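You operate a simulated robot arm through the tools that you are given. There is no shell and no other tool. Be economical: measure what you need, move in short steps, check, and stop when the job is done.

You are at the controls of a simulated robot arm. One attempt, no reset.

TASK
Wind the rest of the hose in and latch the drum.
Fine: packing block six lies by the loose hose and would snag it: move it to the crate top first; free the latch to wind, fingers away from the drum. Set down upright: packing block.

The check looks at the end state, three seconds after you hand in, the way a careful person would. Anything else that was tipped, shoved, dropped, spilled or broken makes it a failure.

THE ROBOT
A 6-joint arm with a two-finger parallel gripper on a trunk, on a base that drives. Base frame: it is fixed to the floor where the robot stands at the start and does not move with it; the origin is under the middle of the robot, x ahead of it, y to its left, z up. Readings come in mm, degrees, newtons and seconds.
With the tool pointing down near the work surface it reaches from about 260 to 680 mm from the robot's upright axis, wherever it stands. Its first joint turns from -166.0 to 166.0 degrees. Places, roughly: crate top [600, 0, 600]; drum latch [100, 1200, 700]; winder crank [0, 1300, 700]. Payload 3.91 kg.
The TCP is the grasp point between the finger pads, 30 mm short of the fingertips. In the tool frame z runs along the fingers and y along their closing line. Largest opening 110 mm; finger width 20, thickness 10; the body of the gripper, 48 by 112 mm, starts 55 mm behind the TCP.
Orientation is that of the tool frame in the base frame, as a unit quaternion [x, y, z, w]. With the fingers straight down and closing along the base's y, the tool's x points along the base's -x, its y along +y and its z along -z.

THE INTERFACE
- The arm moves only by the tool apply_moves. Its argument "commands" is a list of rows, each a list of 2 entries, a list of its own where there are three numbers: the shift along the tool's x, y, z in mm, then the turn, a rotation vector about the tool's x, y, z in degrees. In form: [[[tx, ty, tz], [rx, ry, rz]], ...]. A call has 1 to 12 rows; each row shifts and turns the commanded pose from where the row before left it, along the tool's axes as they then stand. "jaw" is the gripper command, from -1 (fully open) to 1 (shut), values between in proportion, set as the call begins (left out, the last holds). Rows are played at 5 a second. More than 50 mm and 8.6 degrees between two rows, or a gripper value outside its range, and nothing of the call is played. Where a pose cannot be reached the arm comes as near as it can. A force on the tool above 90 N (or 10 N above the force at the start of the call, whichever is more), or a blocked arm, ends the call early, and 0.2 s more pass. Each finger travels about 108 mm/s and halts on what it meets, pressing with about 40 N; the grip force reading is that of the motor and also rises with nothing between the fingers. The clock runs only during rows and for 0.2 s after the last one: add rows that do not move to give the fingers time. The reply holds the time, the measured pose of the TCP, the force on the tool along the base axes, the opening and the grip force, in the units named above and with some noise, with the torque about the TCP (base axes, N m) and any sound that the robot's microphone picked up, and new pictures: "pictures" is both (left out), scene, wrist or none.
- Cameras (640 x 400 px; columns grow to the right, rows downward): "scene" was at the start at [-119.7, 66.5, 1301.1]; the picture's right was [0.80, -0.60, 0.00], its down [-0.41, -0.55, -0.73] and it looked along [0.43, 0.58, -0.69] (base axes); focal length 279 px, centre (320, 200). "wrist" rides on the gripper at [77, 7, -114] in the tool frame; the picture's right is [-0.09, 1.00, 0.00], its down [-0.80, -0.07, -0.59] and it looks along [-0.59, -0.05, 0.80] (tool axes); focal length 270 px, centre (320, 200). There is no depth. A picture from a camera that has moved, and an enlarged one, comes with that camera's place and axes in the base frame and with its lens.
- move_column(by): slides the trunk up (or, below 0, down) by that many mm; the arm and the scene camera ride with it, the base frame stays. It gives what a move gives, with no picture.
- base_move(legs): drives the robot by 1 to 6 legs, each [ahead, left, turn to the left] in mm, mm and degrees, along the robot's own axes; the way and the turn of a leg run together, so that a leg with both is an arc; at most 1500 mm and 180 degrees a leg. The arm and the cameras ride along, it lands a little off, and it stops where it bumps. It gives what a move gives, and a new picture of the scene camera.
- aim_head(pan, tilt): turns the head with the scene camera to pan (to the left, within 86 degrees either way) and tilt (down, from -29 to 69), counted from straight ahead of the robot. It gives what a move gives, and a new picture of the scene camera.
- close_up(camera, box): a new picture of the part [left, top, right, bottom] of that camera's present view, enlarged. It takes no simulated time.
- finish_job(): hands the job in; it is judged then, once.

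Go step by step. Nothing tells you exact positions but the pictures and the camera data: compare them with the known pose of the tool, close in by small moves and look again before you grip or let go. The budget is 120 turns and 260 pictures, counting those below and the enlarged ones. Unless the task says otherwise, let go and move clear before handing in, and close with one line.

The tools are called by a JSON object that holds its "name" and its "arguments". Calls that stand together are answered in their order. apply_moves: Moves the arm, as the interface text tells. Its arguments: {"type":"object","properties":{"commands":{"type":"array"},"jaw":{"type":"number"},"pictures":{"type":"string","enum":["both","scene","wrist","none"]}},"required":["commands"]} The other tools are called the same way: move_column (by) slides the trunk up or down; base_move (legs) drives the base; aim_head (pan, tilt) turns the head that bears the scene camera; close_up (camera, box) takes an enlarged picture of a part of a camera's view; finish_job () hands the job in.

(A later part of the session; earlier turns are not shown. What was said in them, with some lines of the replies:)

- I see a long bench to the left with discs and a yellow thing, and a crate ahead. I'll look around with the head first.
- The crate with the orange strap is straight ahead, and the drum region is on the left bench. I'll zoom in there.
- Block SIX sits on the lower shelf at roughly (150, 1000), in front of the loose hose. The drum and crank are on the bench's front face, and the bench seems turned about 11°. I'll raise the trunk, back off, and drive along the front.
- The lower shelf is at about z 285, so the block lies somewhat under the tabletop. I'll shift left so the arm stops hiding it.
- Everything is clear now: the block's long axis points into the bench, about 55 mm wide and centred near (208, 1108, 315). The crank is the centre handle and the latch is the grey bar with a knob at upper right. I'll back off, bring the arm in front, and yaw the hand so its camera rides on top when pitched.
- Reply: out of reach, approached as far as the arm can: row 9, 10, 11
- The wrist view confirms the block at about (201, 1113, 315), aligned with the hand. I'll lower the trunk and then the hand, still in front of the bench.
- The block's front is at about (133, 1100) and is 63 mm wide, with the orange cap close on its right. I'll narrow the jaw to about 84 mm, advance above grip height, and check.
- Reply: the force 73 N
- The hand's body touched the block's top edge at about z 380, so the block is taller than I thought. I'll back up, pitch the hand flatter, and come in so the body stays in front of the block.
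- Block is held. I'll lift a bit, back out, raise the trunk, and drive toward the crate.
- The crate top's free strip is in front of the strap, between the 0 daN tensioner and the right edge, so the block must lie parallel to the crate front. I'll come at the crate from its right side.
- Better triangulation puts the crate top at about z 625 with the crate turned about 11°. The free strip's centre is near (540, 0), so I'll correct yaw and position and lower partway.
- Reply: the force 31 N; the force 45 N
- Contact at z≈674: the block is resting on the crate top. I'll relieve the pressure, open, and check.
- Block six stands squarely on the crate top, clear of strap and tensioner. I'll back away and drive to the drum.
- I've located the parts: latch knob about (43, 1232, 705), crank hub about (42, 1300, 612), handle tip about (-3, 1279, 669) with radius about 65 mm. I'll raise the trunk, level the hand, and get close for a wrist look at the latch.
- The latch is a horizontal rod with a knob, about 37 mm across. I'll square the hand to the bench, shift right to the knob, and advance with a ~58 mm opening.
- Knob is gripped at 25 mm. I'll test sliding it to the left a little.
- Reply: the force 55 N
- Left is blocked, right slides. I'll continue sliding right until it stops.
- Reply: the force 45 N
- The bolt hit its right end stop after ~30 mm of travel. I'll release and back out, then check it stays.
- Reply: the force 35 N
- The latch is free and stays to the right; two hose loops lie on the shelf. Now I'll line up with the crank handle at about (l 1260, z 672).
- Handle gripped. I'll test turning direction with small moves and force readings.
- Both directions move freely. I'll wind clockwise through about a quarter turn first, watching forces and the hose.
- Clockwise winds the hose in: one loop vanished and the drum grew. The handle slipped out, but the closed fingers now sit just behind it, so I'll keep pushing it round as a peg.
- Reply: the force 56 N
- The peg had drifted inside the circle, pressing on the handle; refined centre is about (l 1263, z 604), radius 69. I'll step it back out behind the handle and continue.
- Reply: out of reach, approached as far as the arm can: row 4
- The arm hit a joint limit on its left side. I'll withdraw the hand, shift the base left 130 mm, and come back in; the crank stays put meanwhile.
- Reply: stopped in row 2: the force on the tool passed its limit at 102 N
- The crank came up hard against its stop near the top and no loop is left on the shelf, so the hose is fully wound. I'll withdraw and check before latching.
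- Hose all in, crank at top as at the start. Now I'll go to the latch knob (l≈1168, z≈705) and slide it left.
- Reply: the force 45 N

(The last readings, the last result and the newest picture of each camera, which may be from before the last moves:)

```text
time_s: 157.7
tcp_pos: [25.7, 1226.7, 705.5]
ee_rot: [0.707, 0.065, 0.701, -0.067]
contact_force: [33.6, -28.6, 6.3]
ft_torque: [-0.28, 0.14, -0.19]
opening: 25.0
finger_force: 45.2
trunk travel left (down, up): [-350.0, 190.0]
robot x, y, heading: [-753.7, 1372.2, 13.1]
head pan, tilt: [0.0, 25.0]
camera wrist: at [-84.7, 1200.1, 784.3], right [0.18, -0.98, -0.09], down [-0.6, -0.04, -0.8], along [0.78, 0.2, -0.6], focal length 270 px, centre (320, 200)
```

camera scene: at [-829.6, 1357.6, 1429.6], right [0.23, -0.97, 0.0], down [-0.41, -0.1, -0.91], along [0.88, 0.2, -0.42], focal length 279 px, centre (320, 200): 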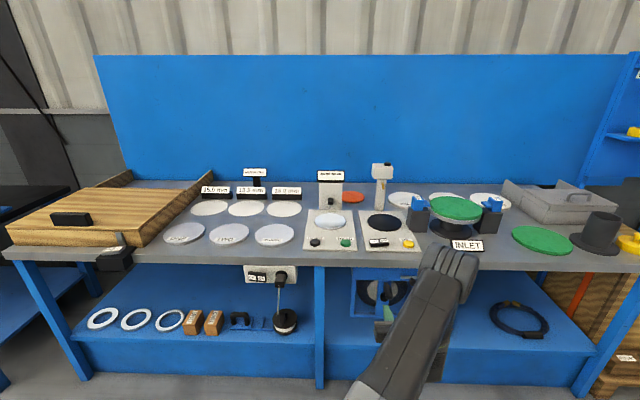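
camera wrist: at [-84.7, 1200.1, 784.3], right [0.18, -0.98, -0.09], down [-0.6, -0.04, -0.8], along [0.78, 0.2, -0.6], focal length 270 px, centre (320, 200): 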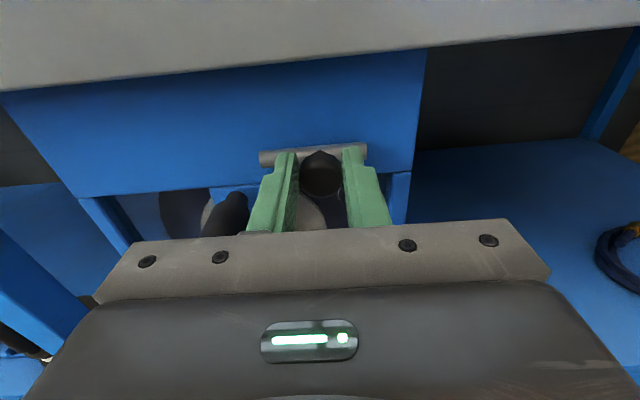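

The bolt is back at its original left stop. I'll relieve the load, release, and back out.

{"name": "apply_moves", "arguments": {"commands": [[[0, 3, 0], [0, 0, 0]], [[0, 0, 0], [0, 0, 0]]], "pictures": "none"}}

{"name": "apply_moves", "arguments": {"commands": [[[0, 0, 0], [0, 0, 0]], [[0, 0, 0], [0, 0, 0]], [[0, 0, -20], [0, 0, 0]], [[0, 0, -45], [0, 0, 0]], [[0, 0, -45], [0, 0, 0]], [[0, 0, 0], [0, 0, 0]]], "jaw": 0.2, "pictures": "wrist"}}

{"name": "close_up", "arguments": {"camera": "wrist", "box": [200, 60, 440, 240]}}

{"name": "close_up", "arguments": {"camera": "scene", "box": [290, 250, 430, 340]}}

```text
time_s: 158.2
tcp_pos: [27.4, 1227.7, 706.2]
ee_rot: [0.706, 0.065, 0.702, -0.067]
contact_force: [28.3, -29.6, 8.6]
ft_torque: [-0.24, -0.18, -0.25]
opening: 24.8
finger_force: 44.7
trunk travel left (down, up): [-350.0, 190.0]
robot x, y, heading: [-751.9, 1370.8, 13.1]
head pan, tilt: [0.0, 25.0]
```

```text
time_s: 159.7
tcp_pos: [-82.8, 1209.1, 706.3]
ee_rot: [0.707, 0.068, 0.701, -0.069]
contact_force: [0.0, -0.5, 0.1]
ft_torque: [0.01, -0.07, -0.02]
opening: 44.1
finger_force: 0.1
trunk travel left (down, up): [-350.0, 190.0]
robot x, y, heading: [-756.2, 1372.0, 12.9]
head pan, tilt: [0.0, 25.0]
camera wrist: at [-194.3, 1181.3, 785.1], right [0.19, -0.98, -0.09], down [-0.6, -0.04, -0.8], along [0.77, 0.21, -0.6], focal length 270 px, centre (320, 200)
```

wrist: 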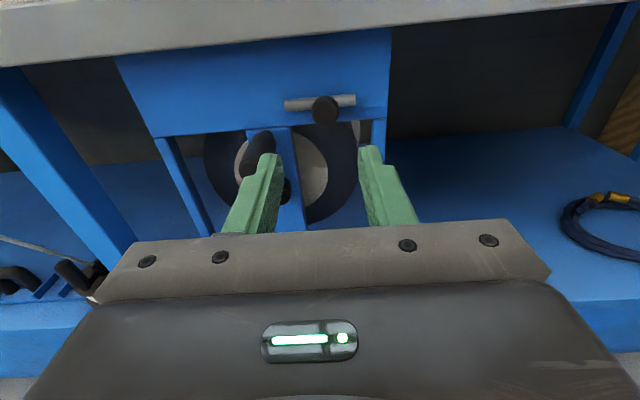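

```text
2.22 times, centred on (320, 150) of wrist
camera zoom: at [-194.3, 1181.3, 785.1], right [0.19, -0.98, -0.09], down [-0.6, -0.04, -0.8], along [0.77, 0.21, -0.6], focal length 601 px, centre (320, 311)
```

zoom: 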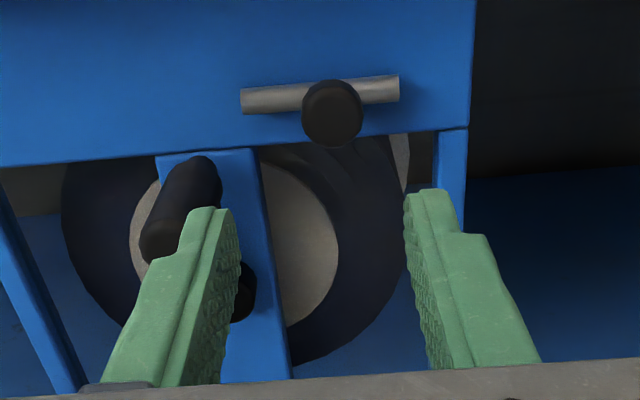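

```text
4.44 times, centred on (360, 295) of scene
camera zoom: at [-829.6, 1357.6, 1429.6], right [0.23, -0.97, 0.0], down [-0.41, -0.1, -0.91], along [0.88, 0.2, -0.42], focal length 1241 px, centre (142, -222)
```

zoom: 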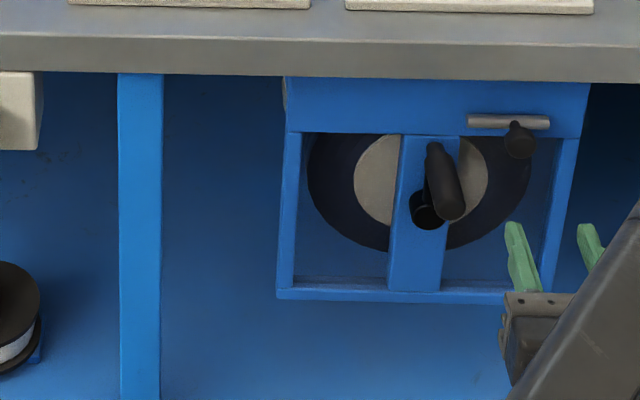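

Latch is home and no hose is loose. I'll back away and take one last look over the shelf and crate.

{"name": "base_move", "arguments": {"legs": [[-200, 0, 0]]}}

{"name": "aim_head", "arguments": {"pan": -40, "tilt": 30}}

{"name": "close_up", "arguments": {"camera": "scene", "box": [120, 60, 440, 260]}}

```text
time_s: 161.3
tcp_pos: [-279.6, 1165.1, 705.3]
ee_rot: [0.707, 0.07, 0.701, -0.07]
contact_force: [0.3, -0.5, -0.5]
ft_torque: [0.0, 0.03, -0.02]
opening: 44.1
finger_force: 0.0
trunk travel left (down, up): [-350.0, 190.0]
robot x, y, heading: [-952.6, 1328.1, 13.0]
head pan, tilt: [0.0, 25.0]
camera scene: at [-1027.7, 1311.3, 1429.6], right [0.23, -0.97, 0.0], down [-0.41, -0.1, -0.91], along [0.88, 0.21, -0.42], focal length 279 px, centre (320, 200)
```

scene: 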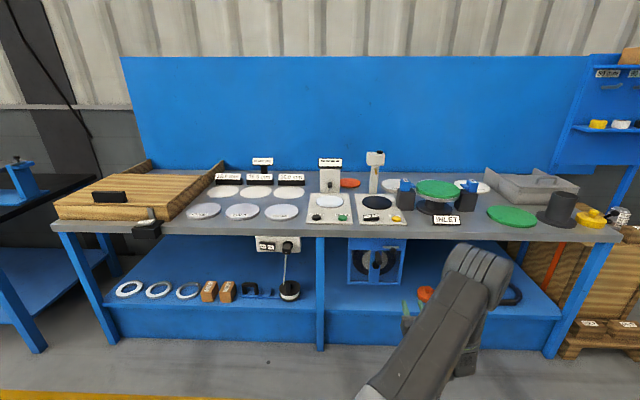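

```text
time_s: 162.3
tcp_pos: [-279.9, 1166.7, 705.4]
ee_rot: [0.707, 0.069, 0.7, -0.069]
contact_force: [-0.5, 0.1, 0.3]
ft_torque: [0.0, -0.02, -0.01]
opening: 44.0
finger_force: 0.1
trunk travel left (down, up): [-350.0, 190.0]
robot x, y, heading: [-954.4, 1327.4, 13.2]
head pan, tilt: [-40.0, 30.0]
camera scene: at [-1036.6, 1249.5, 1421.6], right [-0.45, -0.89, 0.0], down [-0.45, 0.22, -0.87], along [0.77, -0.39, -0.5], focal length 279 px, centre (320, 200)
```

scene: 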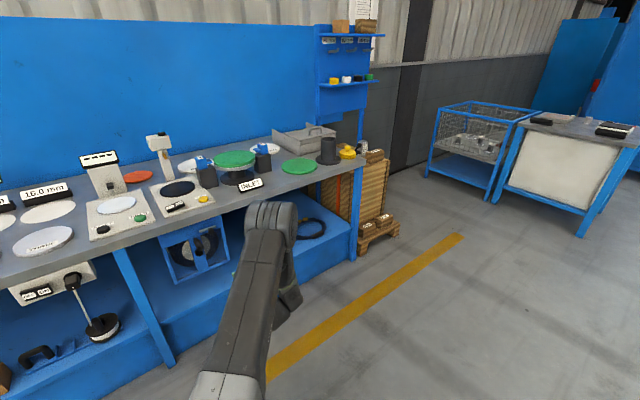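

```text
2.00 times, centred on (280, 160) of scene
camera zoom: at [-1036.6, 1249.5, 1421.6], right [-0.45, -0.89, 0.0], down [-0.45, 0.22, -0.87], along [0.77, -0.39, -0.5], focal length 558 px, centre (400, 280)
```

zoom: 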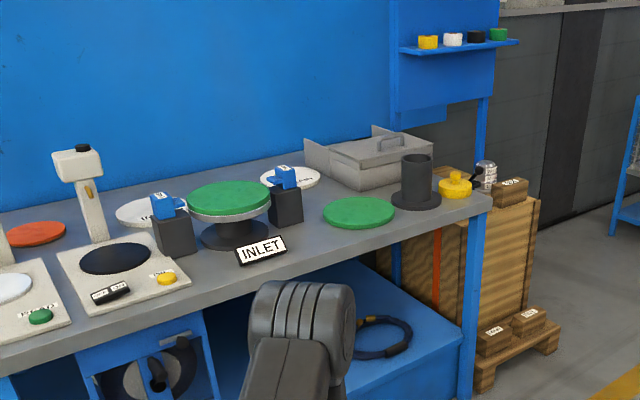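

The block sits on the crate top, the hose is fully wound, the latch is home, everything else is undisturbed, and the arm is clear. I'm handing in.

{"name": "finish_job", "arguments": {}}

```text
The job is handed in.
```

The hose is fully wound in, the drum latch is slid home, and packing block six stands upright on the crate top.
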